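You operate a simulated robot arm through the tools that you are given. There is no shell and no other tool.

You are at the controls of a simulated robot arm. One attempt, no reset.

## Task
Plug the sink, run water to the line and wash the cream sleeve in it.
Fine: stand the sleeve back on the worktop; tap off. Set down upright: cream roller sleeve.

The check looks at the end state, three seconds after you hand in, the way a careful person would. Anything else that was tipped, shoved, dropped, spilled or broken makes it a failure.

## Robot
A 7-joint arm with a two-finger parallel gripper, fixed in place. Base frame: the origin is at the foot of the arm, x ahead of it, y to its left, z up; the work surface is at about z = 860. Units: mm, degrees, N and s.
With the tool pointing down near the work surface it reaches from about 400 to 900 mm from the base axis. Its first joint turns from -143.0 to 143.0 degrees. Payload 3 kg.
The TCP is the grasp point between the finger pads, 30 mm short of the fingertips. In the tool frame z runs along the fingers and y along their closing line. The gripper opens to 94 mm. The fingers are 28 mm wide and 10 mm thick; the gripper's body (50 by 96 mm) begins 55 mm behind the TCP.
Orientation is told as [roll, pitch, yaw] about the base's x, y, z axes, in that order, counted from this pose: with the fingers straight down and closing along the base's y, the tool's x points along the base's -x, its y along +y and its z along -z.

## Interface
- The arm moves only by the tool arm_command. Its argument "commands" is text: rows parted by semicolons, each of 7 numbers parted by spaces: the shift along the base's x, y, z in mm, then the turn, a rotation vector about the base's x, y, z in degrees, then the gripper command, from -1 (shut) to 1 (fully open), values between in proportion. In form: x y z wx wy wz gripper; .... A call has 1 to 20 rows; each row shifts and turns the commanded pose from where the row before left it. Each row takes 0.2 s and may step no farther than 50 mm and 8.6 degrees from the row before; otherwise, or with a gripper value out of range, the whole call is refused. Where a pose cannot be reached the arm comes as near as it can. A force on the tool above 90 N (or 10 N above the force at the start of the call, whichever is more), or a blocked arm, ends the call early, and 0.2 s more pass. Each finger travels about 72 mm/s and halts on what it meets, pressing with about 39 N; the grip force reading is that of the motor and also rises with nothing between the fingers. The clock runs only during rows and for 0.2 s after the last one: add rows that do not move to give the fingers time. It gives the time, the measured TCP pose, the force on the tool (base axes), the opening and the grip force at its end, in the units of the frame above (readings bear some noise), with the torque about the TCP (base axes, N m) and any sound that the robot's microphone picked up.
- Cameras (640 x 400 px; columns grow to the right, rows downward): "scene" is fixed at [396.7, 499.3, 1440.1]; the picture's right is [-0.07, -1.00, 0.00], its down [-0.93, 0.06, -0.35] and it looks along [0.35, -0.02, -0.94] (base axes); focal length 214 px, centre (320, 200). "wrist" rides on the gripper at [76, 14, -103] in the tool frame; the picture's right is [-0.18, 0.98, 0.00], its down [-0.75, -0.14, -0.64] and it looks along [-0.63, -0.12, 0.77] (tool axes); focal length 243 px, centre (320, 200).
- get_image(camera): a new picture of that camera. The clock stands still meanwhile.
- point_at(camera, pixels): for up to 12 pixels [column, row] of the newest picture of that camera ("zoom" is the newest enlarged one), the place [x, y, z] in the base frame of the surface seen there, good to about 2 mm. The clock stands still meanwhile.
- inspect(camera, box): a new picture of the part [left, top, right, bottom] of that camera's present view, enlarged. The clock stands still meanwhile.
- hand_in(): hands the job in; it is judged then, once.

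Open the gripper and draw the arm clear of the work before you hand the job in, unless the task says otherwise.

The tools are called after ">>>" as a command line: name --argument value ..., lists and objects as JSON in quotes. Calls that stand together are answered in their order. arm_command: Moves the arm, as the interface text tells. Its arguments: {"type":"object","properties":{"commands":{"type":"string"}},"required":["commands"]} The other tools are called the same way: get_image (camera) takes a picture; point_at (camera, pixels) gives the place of the surface under pixels of a picture; inspect (camera, box) takes an enlarged picture of a part of a camera's view; hand_in () hands the job in.

At the start:

```text
time_s: 0.0
tcp_pos: [634.9, 281.5, 1177.8]
tcp_rot: [0.0, 0.0, -0.1]
ft_force: [0.4, 0.3, 0.0]
wrist_torque: [-0.05, 0.03, 0.0]
grip_width: 93.8
grip_force: 0.0
```

scene: 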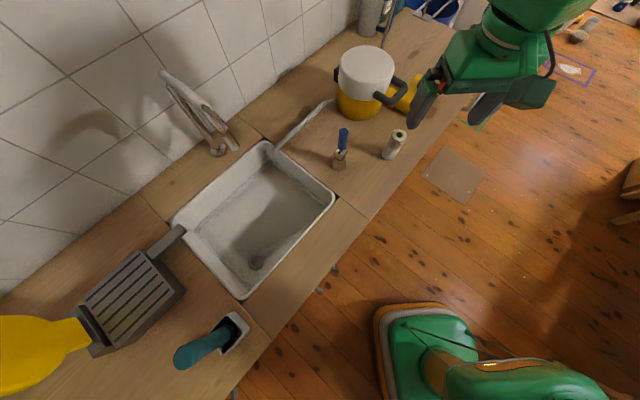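
wrist: 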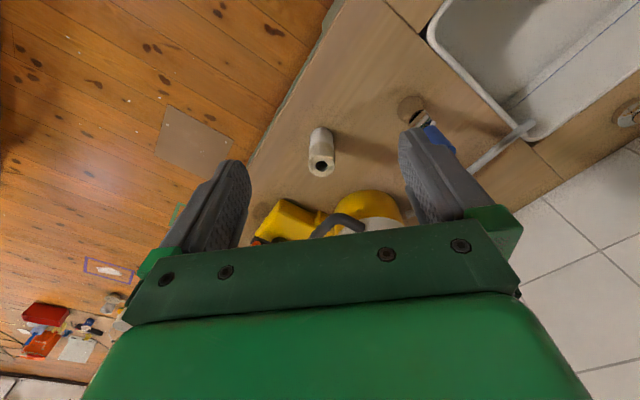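

I start by looking closely at the sink, tap and the small objects near the sleeve (around pixel 395,145 in the scene picture).

>>> inspect --camera "scene" --box '[260, 60, 460, 185]'

>>> inspect --camera "scene" --box '[140, 50, 360, 190]'

>>> inspect --camera "scene" --box '[150, 130, 360, 310]'

>>> inspect --camera "scene" --box '[0, 210, 280, 400]'

```text
3.20 times, centred on (360, 122) of scene
```

zoom: 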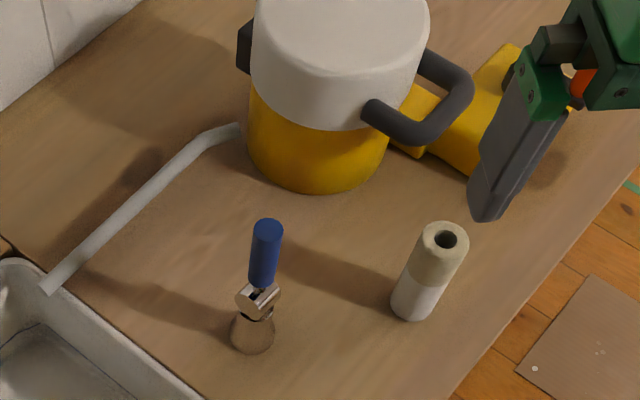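

```text
2.86 times, centred on (250, 120) of scene
```

zoom: 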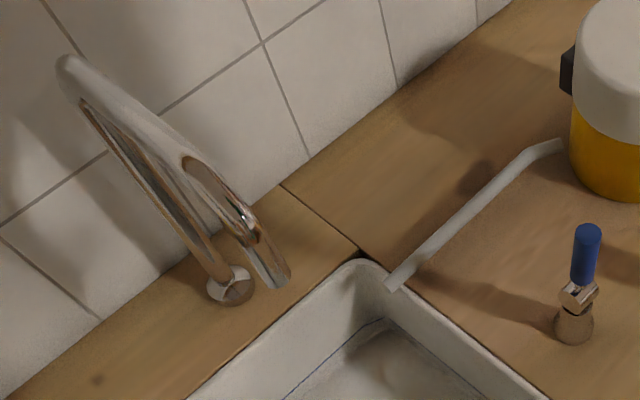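

```text
2.22 times, centred on (255, 220) of scene
```

zoom: 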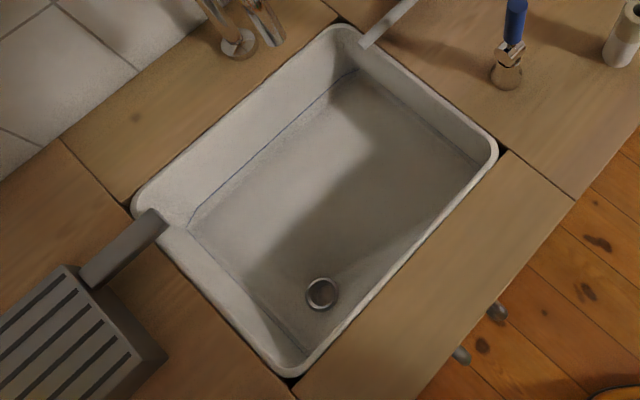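

```text
2.11 times, centred on (140, 305) of scene
```

zoom: 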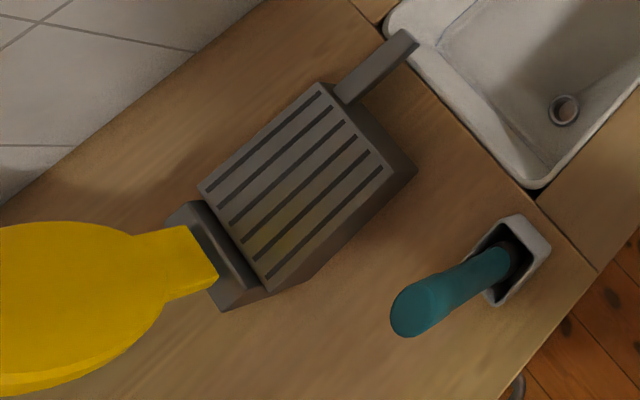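

The blue-handled thing at (340,145), the tap at (215,140), drain at (258,263) and sleeve at (395,145) need locating; I read their positions from the scene picture.

>>> get_image --camera "scene"

>>> point_at --camera "scene" --pixels '[[400, 134], [389, 155], [343, 131], [341, 152], [339, 164], [258, 263], [217, 150], [165, 74], [230, 145], [232, 132], [265, 185], [300, 255]]'

>>> point_at --camera "scene" --pixels '[[266, 143], [333, 195], [242, 297], [175, 222], [265, 152], [220, 195], [310, 115], [280, 146], [183, 230], [366, 60], [362, 110], [400, 90]]'

>>> inspect --camera "wrist" --box '[240, 60, 480, 240]'

>>> inspect --camera "wrist" --box '[400, 0, 640, 180]'

```text
taken
```

scene: 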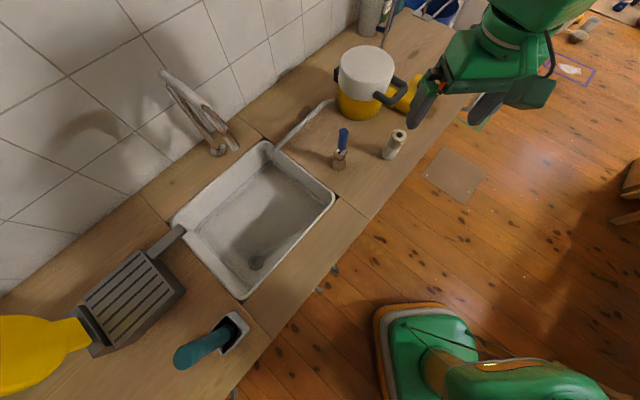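

```text
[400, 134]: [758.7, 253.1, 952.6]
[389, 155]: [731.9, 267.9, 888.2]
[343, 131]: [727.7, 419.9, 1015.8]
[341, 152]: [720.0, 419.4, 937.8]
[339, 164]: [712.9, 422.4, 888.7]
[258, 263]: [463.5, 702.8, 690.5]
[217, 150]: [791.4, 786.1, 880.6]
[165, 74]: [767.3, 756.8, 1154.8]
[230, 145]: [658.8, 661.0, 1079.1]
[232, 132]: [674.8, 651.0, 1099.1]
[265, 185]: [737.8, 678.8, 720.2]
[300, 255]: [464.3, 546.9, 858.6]
```

```text
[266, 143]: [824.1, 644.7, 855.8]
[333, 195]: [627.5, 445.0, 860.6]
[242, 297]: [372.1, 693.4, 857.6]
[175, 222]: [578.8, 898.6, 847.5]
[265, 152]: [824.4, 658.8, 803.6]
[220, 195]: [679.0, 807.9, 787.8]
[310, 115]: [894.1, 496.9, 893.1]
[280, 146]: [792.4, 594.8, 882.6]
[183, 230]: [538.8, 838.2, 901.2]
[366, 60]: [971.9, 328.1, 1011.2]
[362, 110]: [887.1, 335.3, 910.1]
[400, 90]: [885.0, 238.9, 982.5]
```

```text
2.22 times, centred on (360, 150) of wrist
```

zoom: 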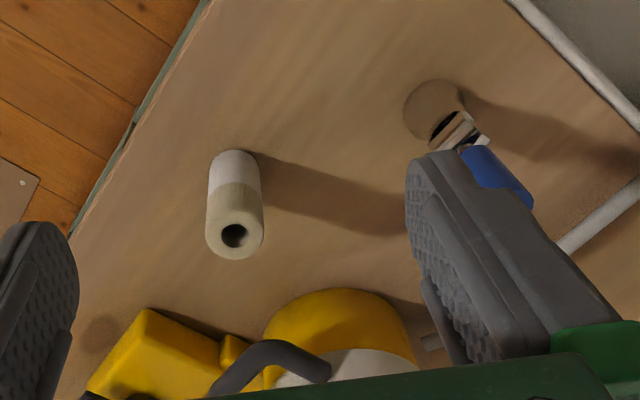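

```text
2.22 times, centred on (520, 90) of wrist
```

zoom: 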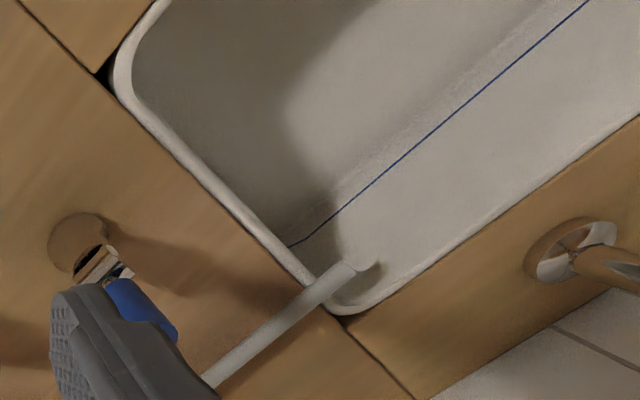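

The tap's spout seems to end near (659,661,1079) and the blue-handled post near (713,422); I need to identify the plug, so I look closer at the teal-handled item, the back of the worktop and the floor objects.

>>> inspect --camera "scene" --box '[160, 300, 280, 390]'

>>> inspect --camera "scene" --box '[300, 100, 420, 180]'

>>> inspect --camera "scene" --box '[330, 0, 480, 100]'

>>> inspect --camera "scene" --box '[520, 0, 640, 80]'

>>> inspect --camera "wrist" --box '[0, 240, 160, 360]'

>>> inspect --camera "scene" --box '[150, 60, 250, 160]'

```text
4.44 times, centred on (220, 345) of scene
```

zoom: 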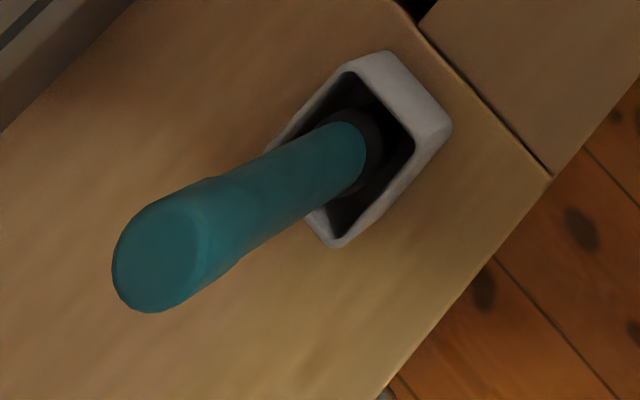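

```text
5.00 times, centred on (360, 140) of scene
```

zoom: 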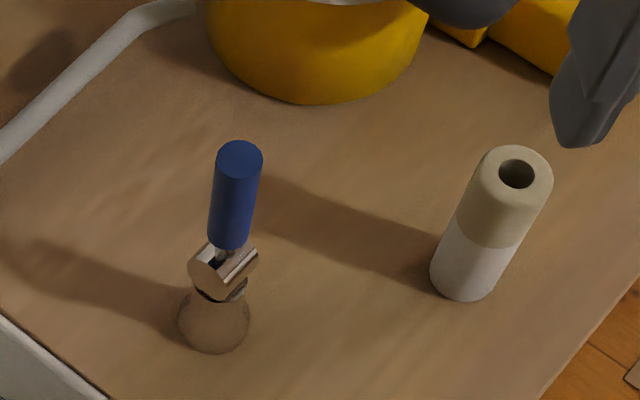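

```text
4.00 times, centred on (405, 50) of scene
```

zoom: 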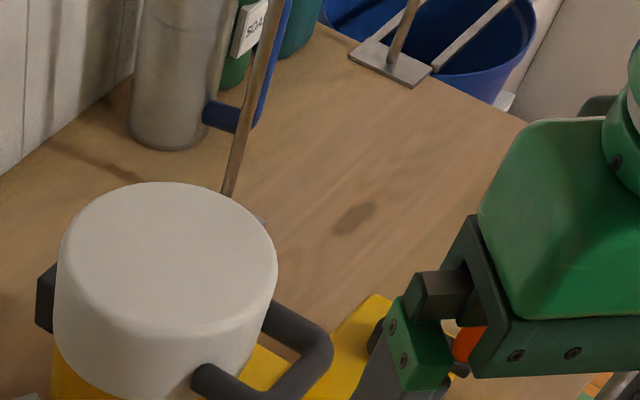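

```text
5.00 times, centred on (580, 40) of scene
```

zoom: 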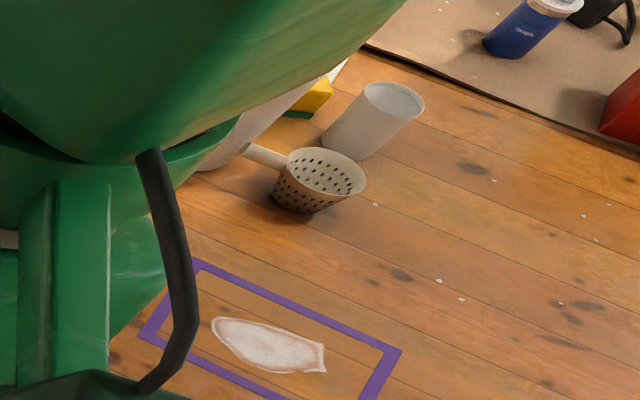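

```text
3.33 times, centred on (80, 300) of wrist
```

zoom: 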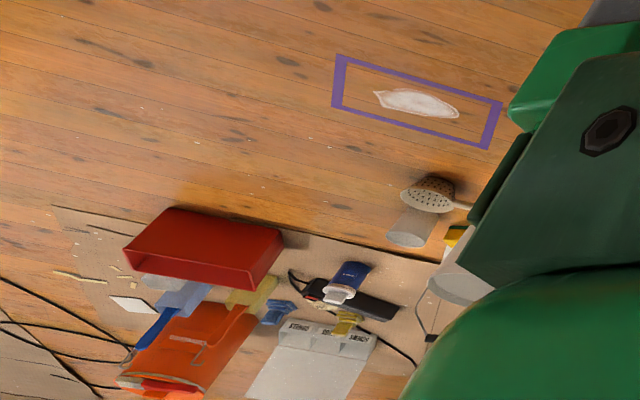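

```text
4.00 times, centred on (200, 110) of scene
```

zoom: 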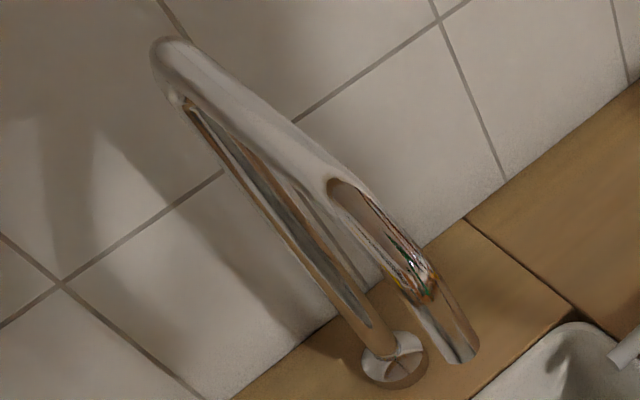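

I measure the teal-handled item, drainer, and the spout with the current scene view.

>>> point_at --camera "scene" --pixels '[[185, 358], [210, 343], [228, 331], [232, 317], [242, 328], [222, 352], [160, 245], [130, 300], [40, 350], [262, 262], [254, 259], [258, 268]]'

>>> point_at --camera "scene" --pixels '[[235, 146], [236, 149], [233, 141], [205, 105], [222, 130], [340, 135], [342, 145], [335, 150], [346, 150], [334, 165], [345, 163], [340, 168]]'

>>> point_at --camera "scene" --pixels '[[403, 136], [397, 130], [394, 141], [384, 154], [395, 157], [390, 160], [378, 162], [325, 175], [410, 150], [367, 215], [310, 100], [330, 98]]'

```text
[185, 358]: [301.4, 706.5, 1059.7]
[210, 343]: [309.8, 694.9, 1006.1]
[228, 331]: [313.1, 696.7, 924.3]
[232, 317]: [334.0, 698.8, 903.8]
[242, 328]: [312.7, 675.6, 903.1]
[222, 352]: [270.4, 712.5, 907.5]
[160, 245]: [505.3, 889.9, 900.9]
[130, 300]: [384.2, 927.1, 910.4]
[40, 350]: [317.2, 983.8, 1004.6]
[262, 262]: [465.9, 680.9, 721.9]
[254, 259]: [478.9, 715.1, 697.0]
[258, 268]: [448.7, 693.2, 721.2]
```

```text
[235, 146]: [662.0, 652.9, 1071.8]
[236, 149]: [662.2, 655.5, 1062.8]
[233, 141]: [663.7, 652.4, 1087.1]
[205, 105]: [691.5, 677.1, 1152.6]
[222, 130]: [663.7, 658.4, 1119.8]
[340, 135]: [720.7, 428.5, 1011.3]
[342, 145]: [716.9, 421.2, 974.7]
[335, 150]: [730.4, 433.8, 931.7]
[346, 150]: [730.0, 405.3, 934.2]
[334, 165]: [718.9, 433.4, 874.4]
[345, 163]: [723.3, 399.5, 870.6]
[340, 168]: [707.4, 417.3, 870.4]
```

```text
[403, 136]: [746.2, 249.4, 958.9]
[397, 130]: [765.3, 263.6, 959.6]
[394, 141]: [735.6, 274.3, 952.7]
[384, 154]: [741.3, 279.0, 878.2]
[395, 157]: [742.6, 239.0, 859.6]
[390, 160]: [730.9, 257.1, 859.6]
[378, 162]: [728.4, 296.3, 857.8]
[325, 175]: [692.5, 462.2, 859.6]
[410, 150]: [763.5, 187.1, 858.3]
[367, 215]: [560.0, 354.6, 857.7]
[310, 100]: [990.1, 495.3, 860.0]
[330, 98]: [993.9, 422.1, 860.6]
```

The teal handle stands in a holder near (310,697); the sleeve is about (748,262), 100 mm tall. I move back over the free area in front of the sink and yaw so that the wrist camera looks at the sink and the tap.

>>> arm_command --commands "-23 21 5 0 0 5.6 1;-23 21 5 0 0 5.6 1;-23 21 5 0 0 5.6 1;-23 21 5 0 0 5.6 1;-23 21 0 0 0 5.6 1;-23 21 0 0 0 5.6 1;-23 21 0 0 0 5.6 1;-23 21 0 0 0 5.6 1;0 0 0 0 0 0 1"

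>>> get_image --camera "wrist"

>>> get_image --camera "scene"

```text
time_s: 2.0
tcp_pos: [450.5, 450.6, 1196.4]
tcp_rot: [-0.1, 0.0, 44.9]
ft_force: [-0.2, 0.3, 0.4]
wrist_torque: [0.01, 0.0, -0.01]
grip_width: 93.9
grip_force: 0.1
```

```text
taken
```

wrist: 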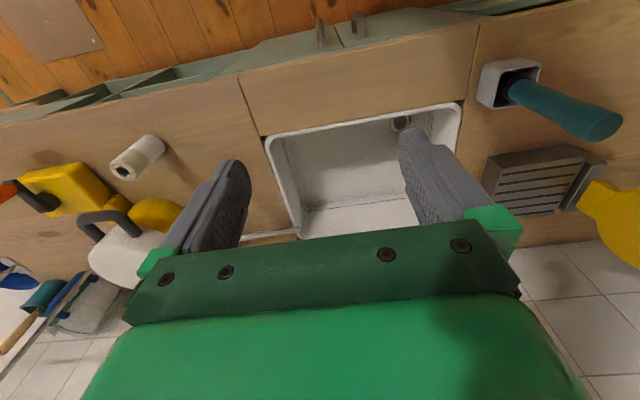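

```text
taken
```

scene: 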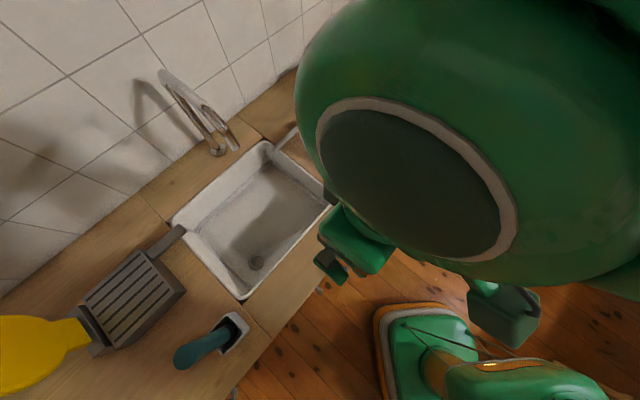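

The wrist view shows the teal-handled item in its holder at (510,80), the drain at (402,123), and the front edge of the worktop; I zoom in on each.

>>> inspect --camera "wrist" --box '[460, 40, 640, 150]'

>>> inspect --camera "wrist" --box '[240, 60, 480, 240]'

>>> inspect --camera "wrist" --box '[0, 130, 240, 330]'

>>> inspect --camera "wrist" --box '[200, 0, 520, 140]'

```text
3.56 times, centred on (550, 95) of wrist
```

zoom: 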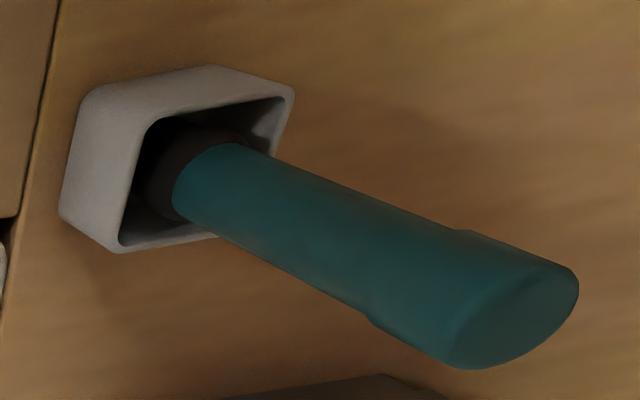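

```text
2.22 times, centred on (360, 150) of wrist
```

zoom: 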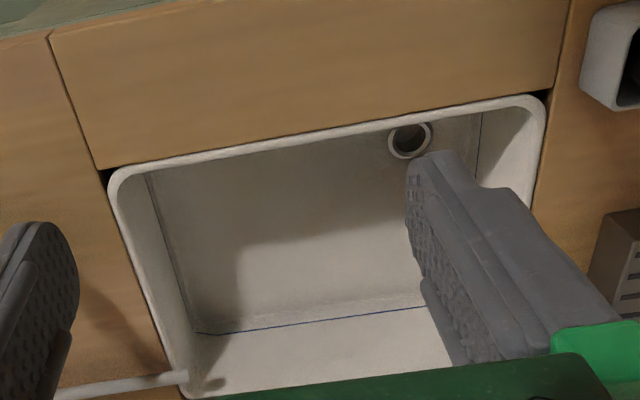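

```text
2.00 times, centred on (120, 230) of wrist
```

zoom: 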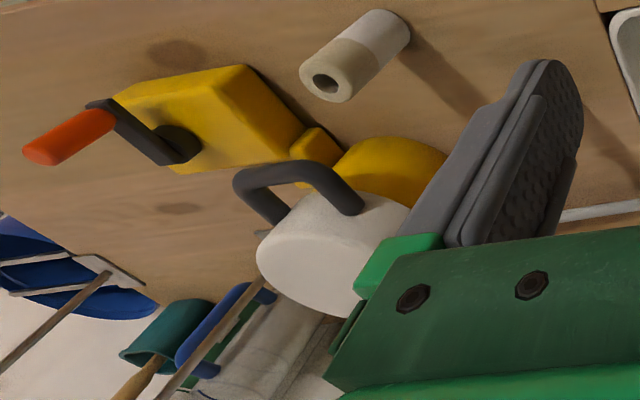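

```text
2.00 times, centred on (360, 70) of wrist
```

zoom: 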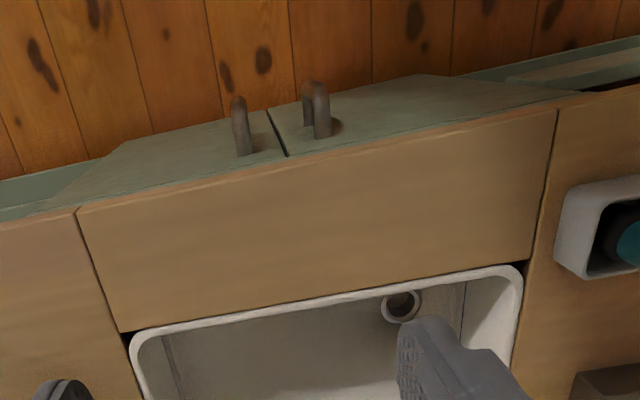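

The drain ring appears at zoom (402,305). I measure its rim and the teal item's dark lower part and holder.

>>> point_at --camera "zoom" --pixels '[[384, 307], [420, 304], [400, 291], [402, 321], [402, 306], [370, 318], [430, 300], [396, 300], [408, 300], [450, 330], [495, 300], [465, 300]]'

>>> point_at --camera "wrist" --pixels '[[505, 85], [513, 80], [520, 92], [540, 95], [560, 105], [580, 110], [600, 118], [609, 132], [615, 112], [485, 75], [500, 105], [540, 66]]'

```text
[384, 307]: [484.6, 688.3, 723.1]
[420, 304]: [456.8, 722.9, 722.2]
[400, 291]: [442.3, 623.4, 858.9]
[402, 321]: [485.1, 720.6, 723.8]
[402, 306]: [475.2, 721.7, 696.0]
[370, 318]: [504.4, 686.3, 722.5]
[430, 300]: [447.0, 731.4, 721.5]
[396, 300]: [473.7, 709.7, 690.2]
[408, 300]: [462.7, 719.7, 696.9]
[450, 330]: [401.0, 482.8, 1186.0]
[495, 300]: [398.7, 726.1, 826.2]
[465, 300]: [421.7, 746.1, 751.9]
```

```text
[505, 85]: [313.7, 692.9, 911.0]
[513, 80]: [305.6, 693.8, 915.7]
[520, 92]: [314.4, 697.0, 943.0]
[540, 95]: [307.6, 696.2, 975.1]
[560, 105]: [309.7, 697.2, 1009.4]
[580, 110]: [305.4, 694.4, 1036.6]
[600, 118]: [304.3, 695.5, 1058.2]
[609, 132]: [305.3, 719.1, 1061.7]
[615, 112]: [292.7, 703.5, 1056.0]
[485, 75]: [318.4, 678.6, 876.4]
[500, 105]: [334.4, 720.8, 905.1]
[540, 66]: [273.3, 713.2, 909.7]
```

The teal item is upright at about (304,712) with a dark lower end, top z≈1060; the drain ring centre is about (469,704), z 722. Now I go nearer to the blue-handled post to see whether it is a tap valve.

>>> arm_command --commands "30 -13 -22 0 0 -2.4 1;30 -13 -22 0 0 -2.4 1;30 -13 -22 0 0 -2.4 1;30 -13 -22 0 0 -2.4 1;29 -13 -22 0 0 -2.4 1;29 -13 -22 0 0 -2.4 1;0 0 0 0 0 0 1"

>>> get_image --camera "wrist"

>>> inspect --camera "wrist" --box '[230, 80, 430, 240]'

```text
time_s: 3.6
tcp_pos: [627.9, 369.1, 1065.0]
tcp_rot: [0.1, 0.0, 30.3]
ft_force: [0.1, -0.1, -1.0]
wrist_torque: [-0.02, -0.01, 0.01]
grip_width: 93.8
grip_force: 0.0
```

```text
taken
```

wrist: 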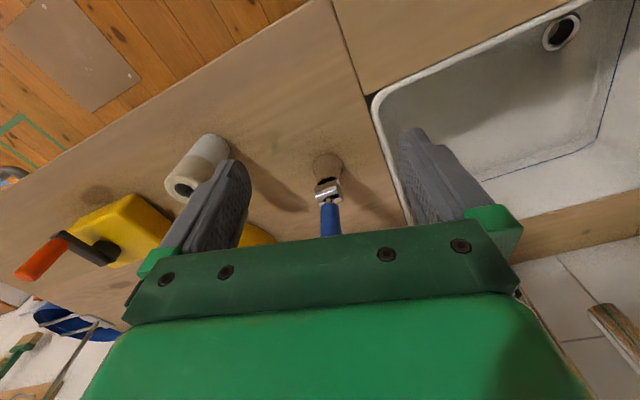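

```text
2.50 times, centred on (330, 160) of wrist
```

zoom: 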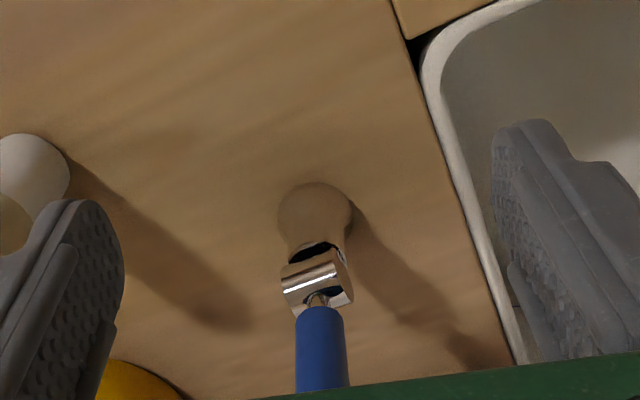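

It is a chrome post with a horizontal pivot barrel and an upright blue lever, so it is the tap's valve. I zoom in on the pivot to find its axis.

>>> inspect --camera "wrist" --box '[300, 145, 360, 240]'

>>> inspect --camera "wrist" --box '[530, 5, 590, 60]'

>>> point_at --camera "wrist" --pixels '[[316, 193], [339, 187], [327, 190], [329, 196], [328, 215], [322, 220], [338, 215], [330, 230], [327, 165], [314, 168], [341, 168], [340, 197]]'

>>> point_at --camera "wrist" --pixels '[[561, 31], [545, 32], [577, 25], [560, 15], [562, 50], [556, 47], [572, 42], [555, 33], [567, 30], [500, 170], [604, 120], [600, 70]]'

```text
4.21 times, centred on (330, 192) of wrist
```

zoom: 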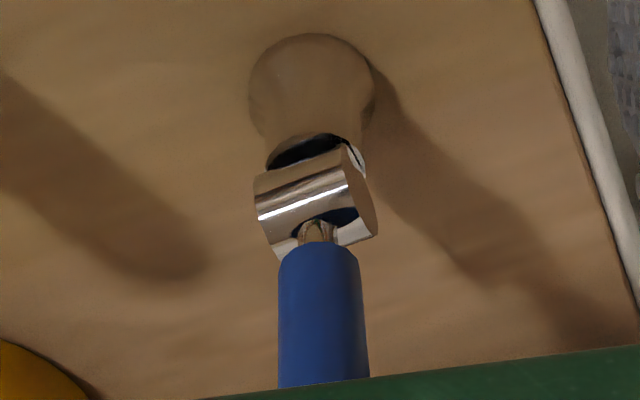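

```text
7.27 times, centred on (560, 32) of wrist
```

zoom: 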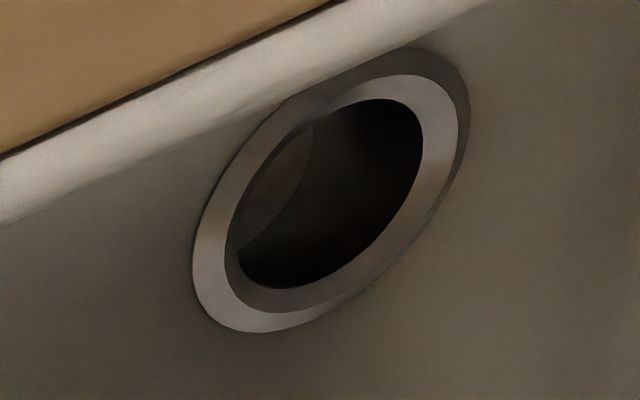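

```text
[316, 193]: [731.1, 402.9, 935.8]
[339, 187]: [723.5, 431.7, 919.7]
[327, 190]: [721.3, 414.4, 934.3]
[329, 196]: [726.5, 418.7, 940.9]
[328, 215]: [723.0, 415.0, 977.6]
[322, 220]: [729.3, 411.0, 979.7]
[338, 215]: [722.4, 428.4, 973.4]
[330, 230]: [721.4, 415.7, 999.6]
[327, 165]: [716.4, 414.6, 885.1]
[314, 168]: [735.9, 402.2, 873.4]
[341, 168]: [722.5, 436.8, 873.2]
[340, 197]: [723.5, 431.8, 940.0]
```

```text
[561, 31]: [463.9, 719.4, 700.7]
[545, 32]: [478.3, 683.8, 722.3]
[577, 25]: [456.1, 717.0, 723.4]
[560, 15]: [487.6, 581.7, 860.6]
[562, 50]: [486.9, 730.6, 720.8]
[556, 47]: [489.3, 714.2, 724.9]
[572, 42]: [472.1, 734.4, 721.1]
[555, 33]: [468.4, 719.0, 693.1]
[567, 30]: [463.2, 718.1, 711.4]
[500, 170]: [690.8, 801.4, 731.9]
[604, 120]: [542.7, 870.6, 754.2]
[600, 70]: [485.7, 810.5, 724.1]
```

The lever pivots about a barrel near (725,417,930). The drain is a raised ring centred about (470,703) with ~17 mm hole radius. Next I measure the blue fill line in the sink visible at the right of the wrist picture.

>>> inspect --camera "wrist" --box '[440, 60, 640, 220]'

>>> point_at --camera "wrist" --pixels '[[500, 174], [540, 161], [580, 148], [596, 138], [604, 115], [616, 75], [625, 45], [620, 140], [560, 170], [540, 150], [500, 160], [570, 135]]'

```text
2.50 times, centred on (540, 140) of wrist
```

zoom: 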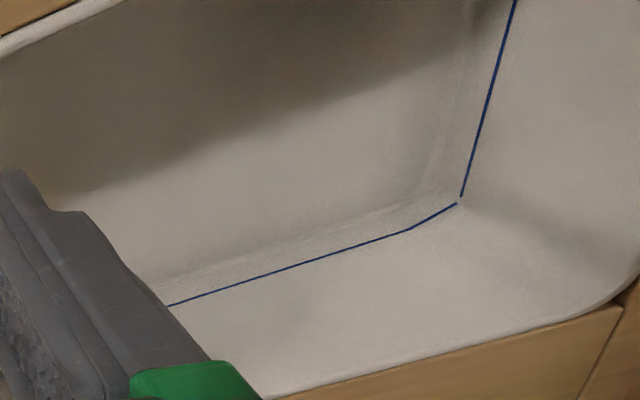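

```text
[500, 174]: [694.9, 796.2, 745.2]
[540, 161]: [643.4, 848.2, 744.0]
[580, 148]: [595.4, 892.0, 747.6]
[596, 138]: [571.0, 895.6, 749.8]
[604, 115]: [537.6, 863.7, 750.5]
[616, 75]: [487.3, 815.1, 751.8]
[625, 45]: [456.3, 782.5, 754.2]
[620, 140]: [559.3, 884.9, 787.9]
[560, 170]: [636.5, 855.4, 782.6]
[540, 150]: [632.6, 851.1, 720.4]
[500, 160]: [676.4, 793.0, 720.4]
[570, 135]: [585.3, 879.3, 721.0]
```

The fill line is at z≈747–750, about 27 mm above the sink floor (721). Now I look at the sleeve from closer, moving sideways at the same height, clear of the lever.

>>> arm_command --commands "6 -35 0 0 0 -2.75 1;6 -35 0 0 0 -2.75 1;6 -35 0 0 0 -2.75 1;6 -35 0 0 0 -2.75 1;0 0 0 0 0 0 1"

>>> get_image --camera "wrist"

>>> inspect --camera "wrist" --box '[260, 110, 400, 230]'

```text
time_s: 4.8
tcp_pos: [652.5, 230.4, 1065.3]
tcp_rot: [-0.1, 0.1, 19.3]
ft_force: [0.3, 0.8, 0.0]
wrist_torque: [0.01, -0.01, 0.0]
grip_width: 93.9
grip_force: 0.0
```

```text
taken
```

wrist: 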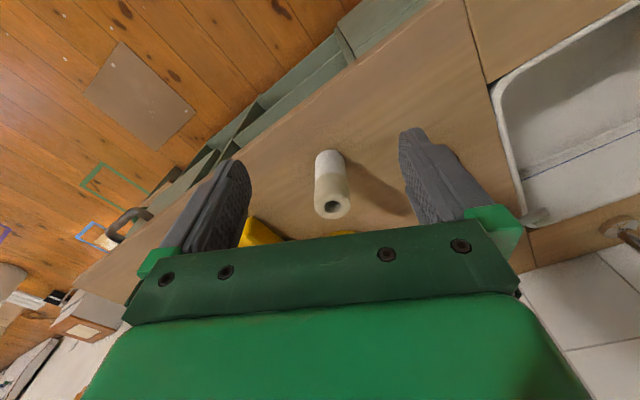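

```text
3.33 times, centred on (330, 170) of wrist
```

zoom: 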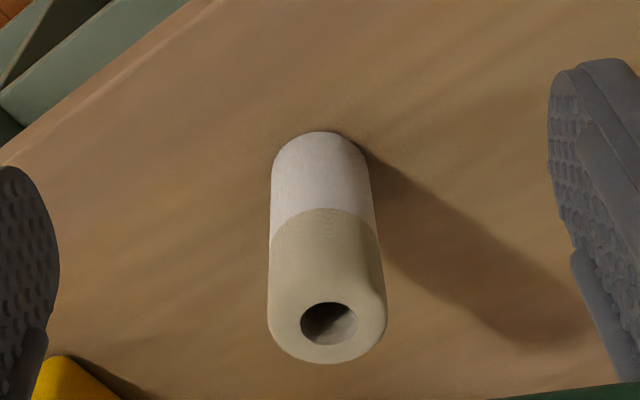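

The sleeve is cream on top with a whitish (painted) lower half; I measure its diameter, the paint boundary, and height.

>>> point_at --camera "wrist" --pixels '[[317, 165], [341, 165], [330, 172], [330, 178], [330, 190], [315, 195], [347, 195], [333, 207], [320, 213], [346, 207], [330, 151], [333, 216]]'

>>> get_image --camera "scene"

>>> inspect --camera "scene" --box '[360, 110, 430, 170]'

```text
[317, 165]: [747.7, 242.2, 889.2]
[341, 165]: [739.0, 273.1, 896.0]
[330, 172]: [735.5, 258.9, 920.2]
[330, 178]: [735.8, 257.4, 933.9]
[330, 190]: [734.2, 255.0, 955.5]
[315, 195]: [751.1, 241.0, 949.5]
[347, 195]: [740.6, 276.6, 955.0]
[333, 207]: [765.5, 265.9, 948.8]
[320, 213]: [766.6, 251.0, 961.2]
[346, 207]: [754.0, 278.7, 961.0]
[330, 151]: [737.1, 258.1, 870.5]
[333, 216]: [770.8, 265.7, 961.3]
```

```text
taken
```

scene: 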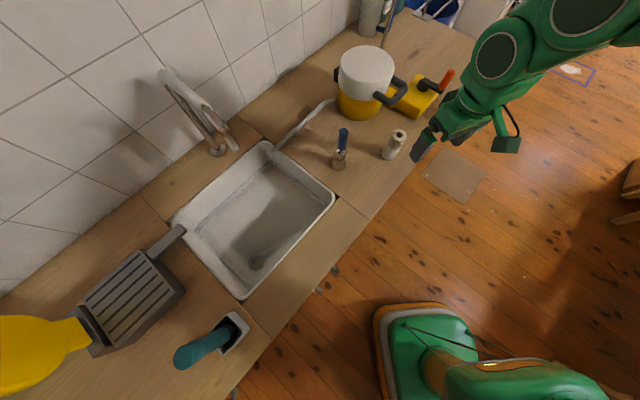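

```text
6.67 times, centred on (395, 140) of scene
```

zoom: 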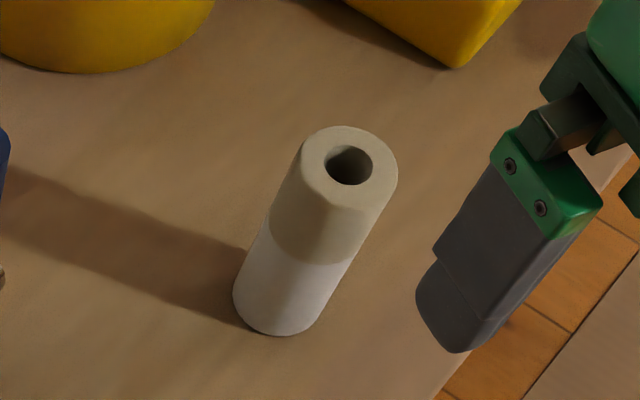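

The sleeve axis is about (753,261), radius ≈19, height ≈101, with the pale paint on the lower ~60 mm. Next I swing over to look closely at the teal-handled item, staying on the near side of it.

>>> arm_command --commands "-33.3 29.8 10 0 0 3.96 1;-33.3 29.8 10 0 0 3.96 1;-33.3 29.8 10 0 0 3.96 1;-33.3 29.8 10 0 0 3.96 1;-33.3 29.8 10 0 0 3.96 1;-33.3 29.8 0 0 0 3.96 1;-33.3 29.8 0 0 0 3.96 1;-33.3 29.8 0 0 0 3.96 1;-33.3 29.8 0 0 0 3.96 1;-33.3 29.8 0 0 0 3.96 1;-33.3 29.8 0 0 0 3.96 1;-33.3 29.8 0 0 0 3.96 1;0 0 0 0 0 0 1"

>>> get_image --camera "wrist"

>>> inspect --camera "wrist" --box '[240, 100, 400, 230]'

>>> get_image --camera "scene"

```text
time_s: 7.6
tcp_pos: [251.5, 587.6, 1116.1]
tcp_rot: [0.1, 0.0, 67.0]
ft_force: [0.4, -0.1, -0.3]
wrist_torque: [-0.02, 0.0, -0.02]
grip_width: 94.0
grip_force: 0.1
```

```text
taken
```

wrist: 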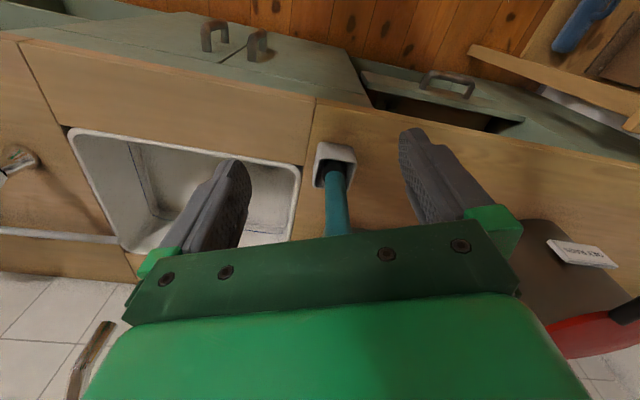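

```text
3.08 times, centred on (320, 165) of wrist
```

zoom: 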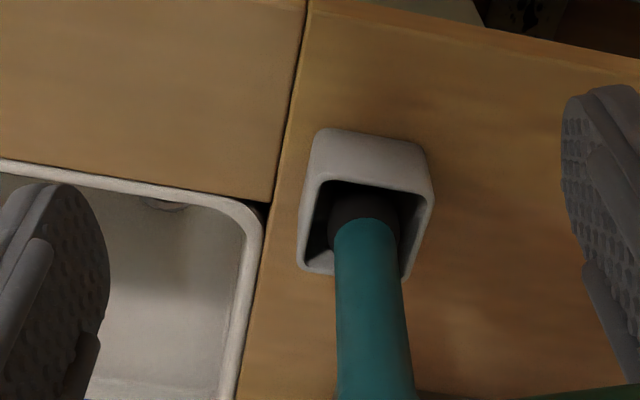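

```text
taken
```

scene: 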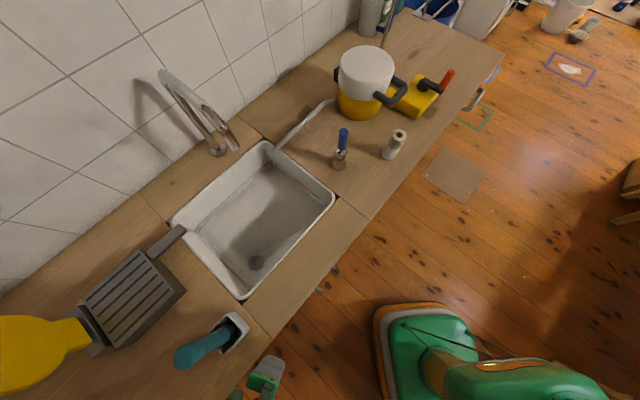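

The teal handle ends in a dark collar inside a grey square cup (zoom (370,210)). I measure its diameter, lean and the cup.

>>> point_at --camera "zoom" --pixels '[[336, 210], [392, 212], [362, 205], [345, 250], [392, 250], [368, 260], [345, 330], [402, 330], [375, 340], [375, 380], [320, 260], [365, 185]]'

>>> point_at --camera "zoom" --pixels '[[318, 180], [425, 190], [303, 265], [405, 275], [370, 160], [310, 150], [430, 155], [340, 200], [400, 215], [325, 235], [408, 235], [330, 212]]'

>>> inspect --camera "wrist" --box '[300, 130, 370, 180]'

```text
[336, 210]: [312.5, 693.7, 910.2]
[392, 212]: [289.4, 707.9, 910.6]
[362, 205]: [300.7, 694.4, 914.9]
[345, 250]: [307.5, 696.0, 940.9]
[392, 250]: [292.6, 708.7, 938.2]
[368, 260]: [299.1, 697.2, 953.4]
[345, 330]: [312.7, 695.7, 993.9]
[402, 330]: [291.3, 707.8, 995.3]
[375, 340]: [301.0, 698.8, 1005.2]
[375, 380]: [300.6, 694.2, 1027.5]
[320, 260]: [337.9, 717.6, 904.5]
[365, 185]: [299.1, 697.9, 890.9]
```

```text
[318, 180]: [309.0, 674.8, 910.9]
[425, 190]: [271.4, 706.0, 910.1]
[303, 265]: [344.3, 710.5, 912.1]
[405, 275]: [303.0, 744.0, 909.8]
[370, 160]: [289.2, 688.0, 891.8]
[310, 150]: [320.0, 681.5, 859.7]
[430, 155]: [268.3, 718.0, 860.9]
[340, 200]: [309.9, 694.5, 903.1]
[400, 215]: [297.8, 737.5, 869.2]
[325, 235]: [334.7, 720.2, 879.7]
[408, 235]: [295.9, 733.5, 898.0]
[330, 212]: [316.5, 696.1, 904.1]
```

```text
8.00 times, centred on (335, 155) of wrist
```

zoom: 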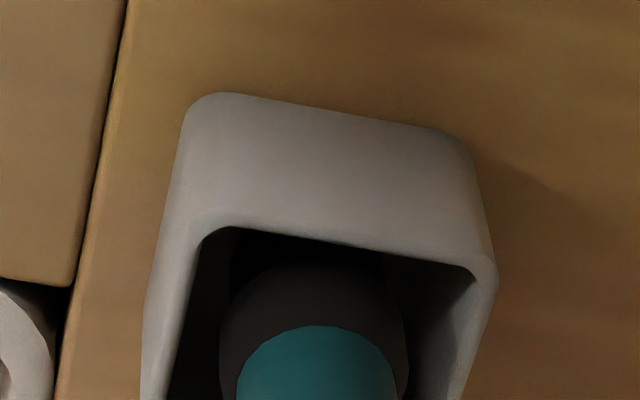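

The teal handle is vertical with axis ≈(306,708.5), top z≈1060, dark bung below z≈910 in a square cup centred (307,709). I move above it, then descend with open fingers.

>>> arm_command --commands "0 0 15 0 0 0 1;14 30 5 0 0 0 1;14 30 0 0 0 0 1;14 30 0 0 0 0 1;12.5 31 0 0 0 0 1;0 0 0 0 0 0 1"

>>> get_image --camera "wrist"

>>> get_image --camera "scene"

```text
time_s: 9.0
tcp_pos: [306.7, 710.9, 1134.9]
tcp_rot: [0.0, -0.1, 66.8]
ft_force: [1.2, -0.5, 0.1]
wrist_torque: [0.01, 0.01, -0.01]
grip_width: 94.2
grip_force: 0.0
```

```text
taken
```

wrist: 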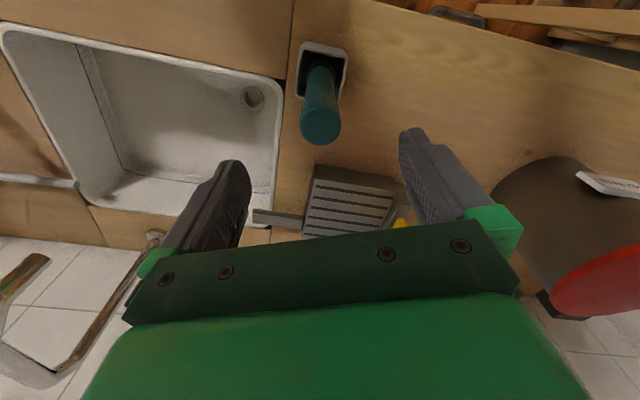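

```text
taken
```

scene: 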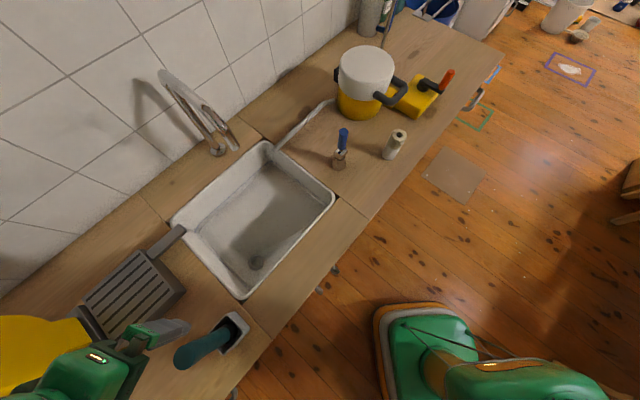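

TCP is right over the handle (306.7,710.9). I descend to z≈1030 in small steps and watch forces.

>>> arm_command --commands "-0.5 -2 -26 0 0 0 1;0 0 -26 0 0 0 1;0 0 -26 0 0 0 1;0 0 -26 0 0 0 1;0 0 0 0 0 0 1"

>>> get_image --camera "wrist"

>>> inspect --camera "scene" --box '[100, 280, 280, 400]'

```text
time_s: 10.2
tcp_pos: [306.9, 707.7, 1031.1]
tcp_rot: [0.0, 0.0, 66.9]
ft_force: [0.1, 0.1, 0.2]
wrist_torque: [0.02, 0.02, -0.01]
grip_width: 94.2
grip_force: 0.0
```

```text
taken
```

wrist: 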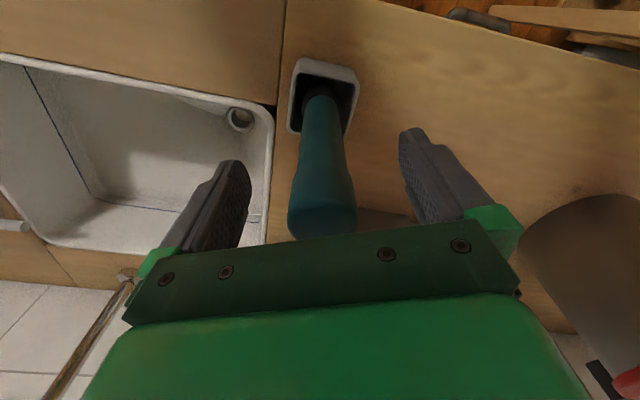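

```text
3.33 times, centred on (190, 340) of scene
```

zoom: 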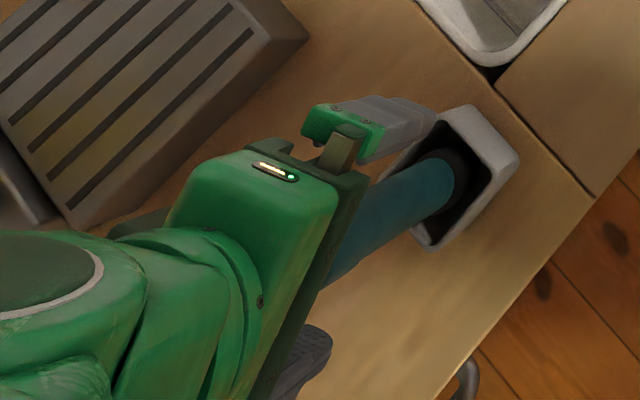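

The teal handle sits centred between the open fingers (column ~325). I close the gripper on it.

>>> arm_command --commands "0 0 0 0 0 0 -1;0 0 0 0 0 0 -1;0 0 0 0 0 0 -1;0 0 0 0 0 0 -1;0 0 0 0 0 0 -1"

>>> get_image --camera "wrist"

```text
time_s: 11.4
tcp_pos: [307.4, 706.5, 1031.4]
tcp_rot: [0.0, 0.1, 67.0]
ft_force: [-1.0, 0.1, 0.4]
wrist_torque: [0.08, 0.07, -0.01]
grip_width: 32.2
grip_force: 38.7
```

```text
taken
```

wrist: 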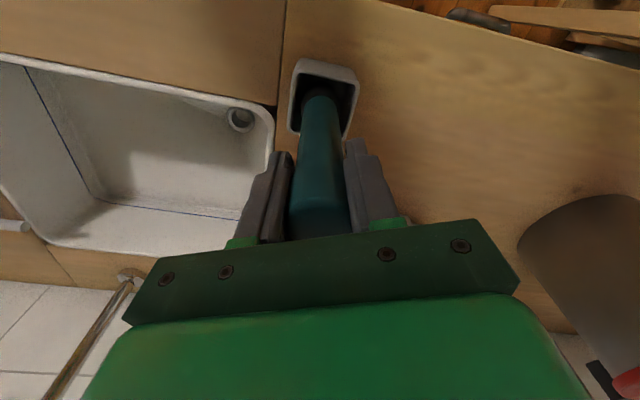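

Handle gripped at 32 mm. I lift straight up a little and check it comes out of the cup freely.

>>> arm_command --commands "0 0 10 0 0 0 -1;0 0 15 0 0 0 -1;0 0 20 0 0 0 -1;0 0 25 0 0 0 -1;0 0 0 0 0 0 -1"

>>> get_image --camera "wrist"

>>> inspect --camera "scene" --box '[100, 280, 280, 400]'

```text
time_s: 12.6
tcp_pos: [307.4, 708.6, 1101.6]
tcp_rot: [0.0, 0.0, 66.9]
ft_force: [0.0, -0.2, -0.9]
wrist_torque: [0.04, 0.04, -0.01]
grip_width: 31.9
grip_force: 39.5
```

```text
taken
```

wrist: 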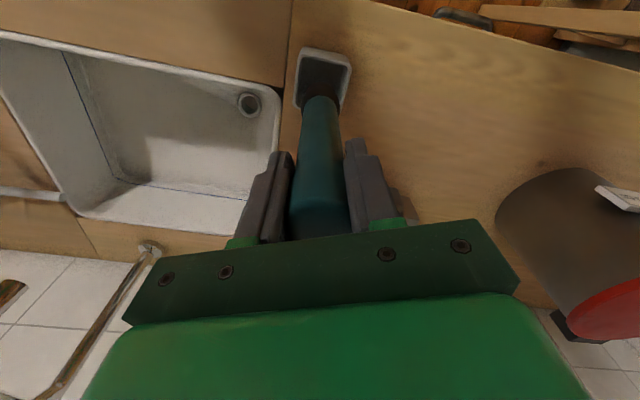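

```text
3.33 times, centred on (190, 340) of scene
```

zoom: 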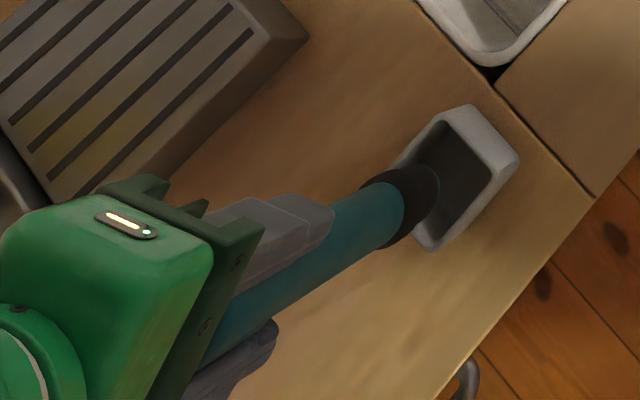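

It came up freely; a dark collar and a stub below it are appearing (zoom (420,195)). I lift further to clear the cup and look at the lower end.

>>> arm_command --commands "0 0 25 0 0 0 -1;0 0 25 0 0 0 -1;0 0 0 0 0 0 -1"

>>> inspect --camera "scene" --box '[100, 280, 280, 400]'

>>> inspect --camera "wrist" --box '[260, 30, 400, 150]'

```text
time_s: 13.4
tcp_pos: [305.4, 707.7, 1152.1]
tcp_rot: [0.1, 0.0, 67.0]
ft_force: [-0.5, -1.0, -1.8]
wrist_torque: [0.01, -0.02, -0.02]
grip_width: 32.0
grip_force: 38.6
```

```text
3.33 times, centred on (190, 340) of scene
```

zoom: 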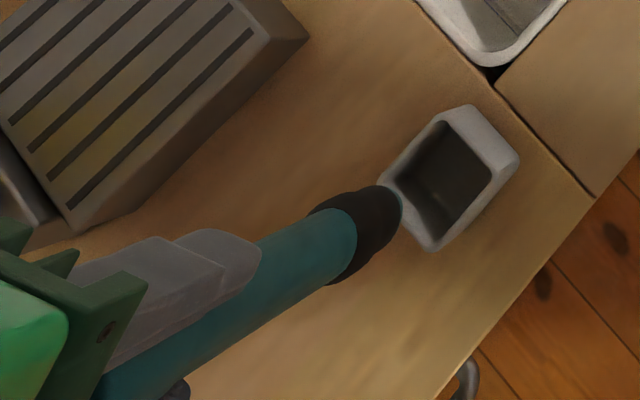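

```text
3.33 times, centred on (330, 90) of wrist
```

zoom: 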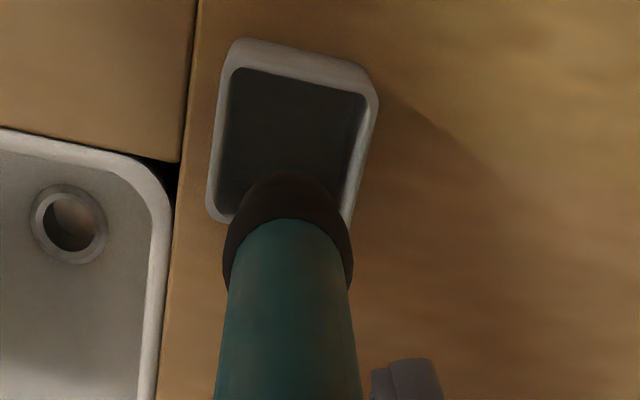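

It is a plug: dark flange and tapered stub. I measure the stub's end and flange with a fresh picture.

>>> get_image --camera "scene"

>>> inspect --camera "scene" --box '[180, 320, 240, 360]'

>>> point_at --camera "scene" --pixels '[[211, 343], [213, 345], [208, 347], [205, 342], [200, 342], [198, 360], [203, 355], [206, 335], [212, 340], [195, 350], [190, 345], [186, 352]]'

```text
taken
```

scene: 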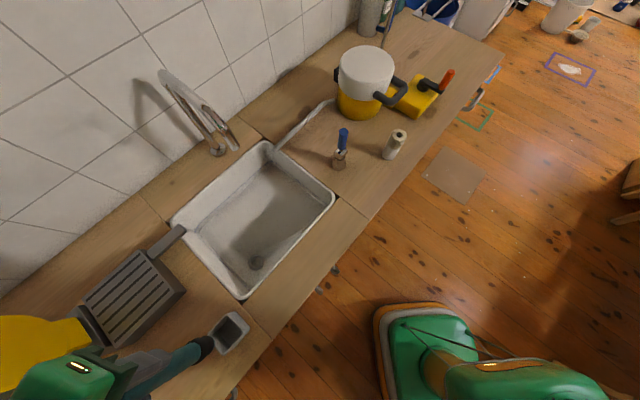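

```text
10.00 times, centred on (210, 340) of scene
```

zoom: 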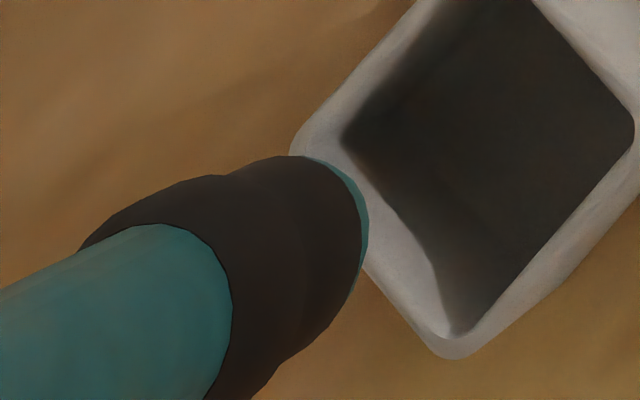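

```text
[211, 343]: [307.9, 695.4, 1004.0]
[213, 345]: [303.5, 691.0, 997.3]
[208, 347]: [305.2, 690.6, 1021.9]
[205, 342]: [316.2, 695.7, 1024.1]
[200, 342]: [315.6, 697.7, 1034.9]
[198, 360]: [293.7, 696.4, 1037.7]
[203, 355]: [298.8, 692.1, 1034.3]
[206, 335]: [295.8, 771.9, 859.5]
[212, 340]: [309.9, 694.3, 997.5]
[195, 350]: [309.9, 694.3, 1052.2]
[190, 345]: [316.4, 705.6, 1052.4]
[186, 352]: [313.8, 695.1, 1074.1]
```

The plug's stub bottom is ≈159 mm below the TCP and the flange top ≈118 mm below. I carry it over the drain at (470,703), well above the rim.

>>> arm_command --commands "33 -1 -14 0 0 -2.2 -1;33 -1 -14 0 0 -2.2 -1;33 -1 -14 0 0 -2.2 -1;33 -1 -14 0 0 -2.2 -1;33 -1 -14 0 0 -2.2 -1;0 0 0 0 0 0 -1;0 0 0 0 0 0 -1"

>>> get_image --camera "wrist"

>>> get_image --camera "scene"

```text
time_s: 15.0
tcp_pos: [463.4, 692.3, 1065.7]
tcp_rot: [0.0, 0.1, 55.9]
ft_force: [0.0, 0.5, -1.4]
wrist_torque: [0.03, -0.03, 0.01]
grip_width: 31.6
grip_force: 38.7
out of reach, approached as far as the arm can: row 4, 5
```

```text
taken
```

wrist: 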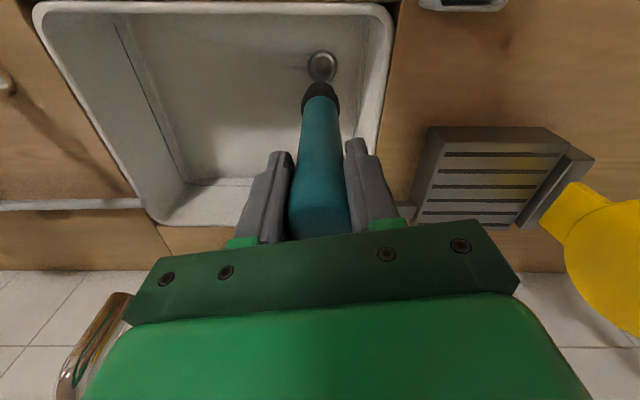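

```text
taken
```

scene: 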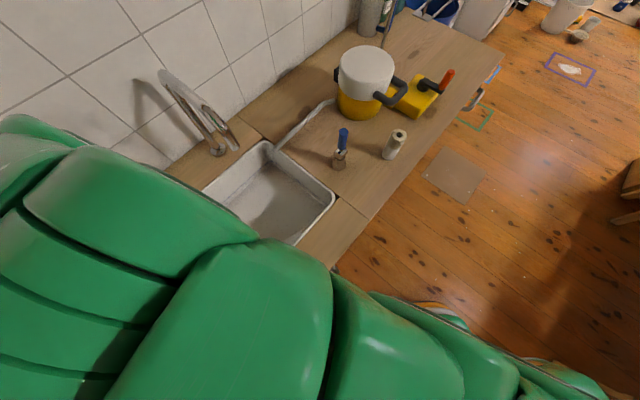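

At this height the arm came up slightly short (463,692,1066); reach should improve lower down, so I descend in steps and check where it ends up.

>>> arm_command --commands "0 0 -30 0 0 0 -1;0 0 -30 0 0 0 -1;0 0 -30 0 0 0 -1;0 0 0 0 0 0 -1"

>>> get_image --camera "wrist"

```text
time_s: 16.0
tcp_pos: [465.4, 691.9, 974.4]
tcp_rot: [-0.1, 0.0, 55.9]
ft_force: [-0.3, -0.5, -1.1]
wrist_torque: [-0.01, -0.01, -0.04]
grip_width: 31.9
grip_force: 38.5
```

```text
taken
```

wrist: 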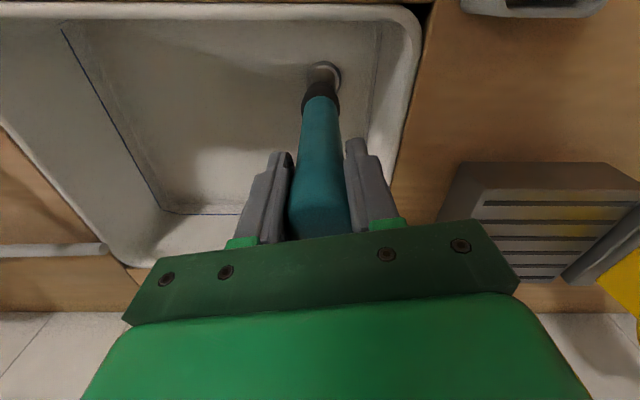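

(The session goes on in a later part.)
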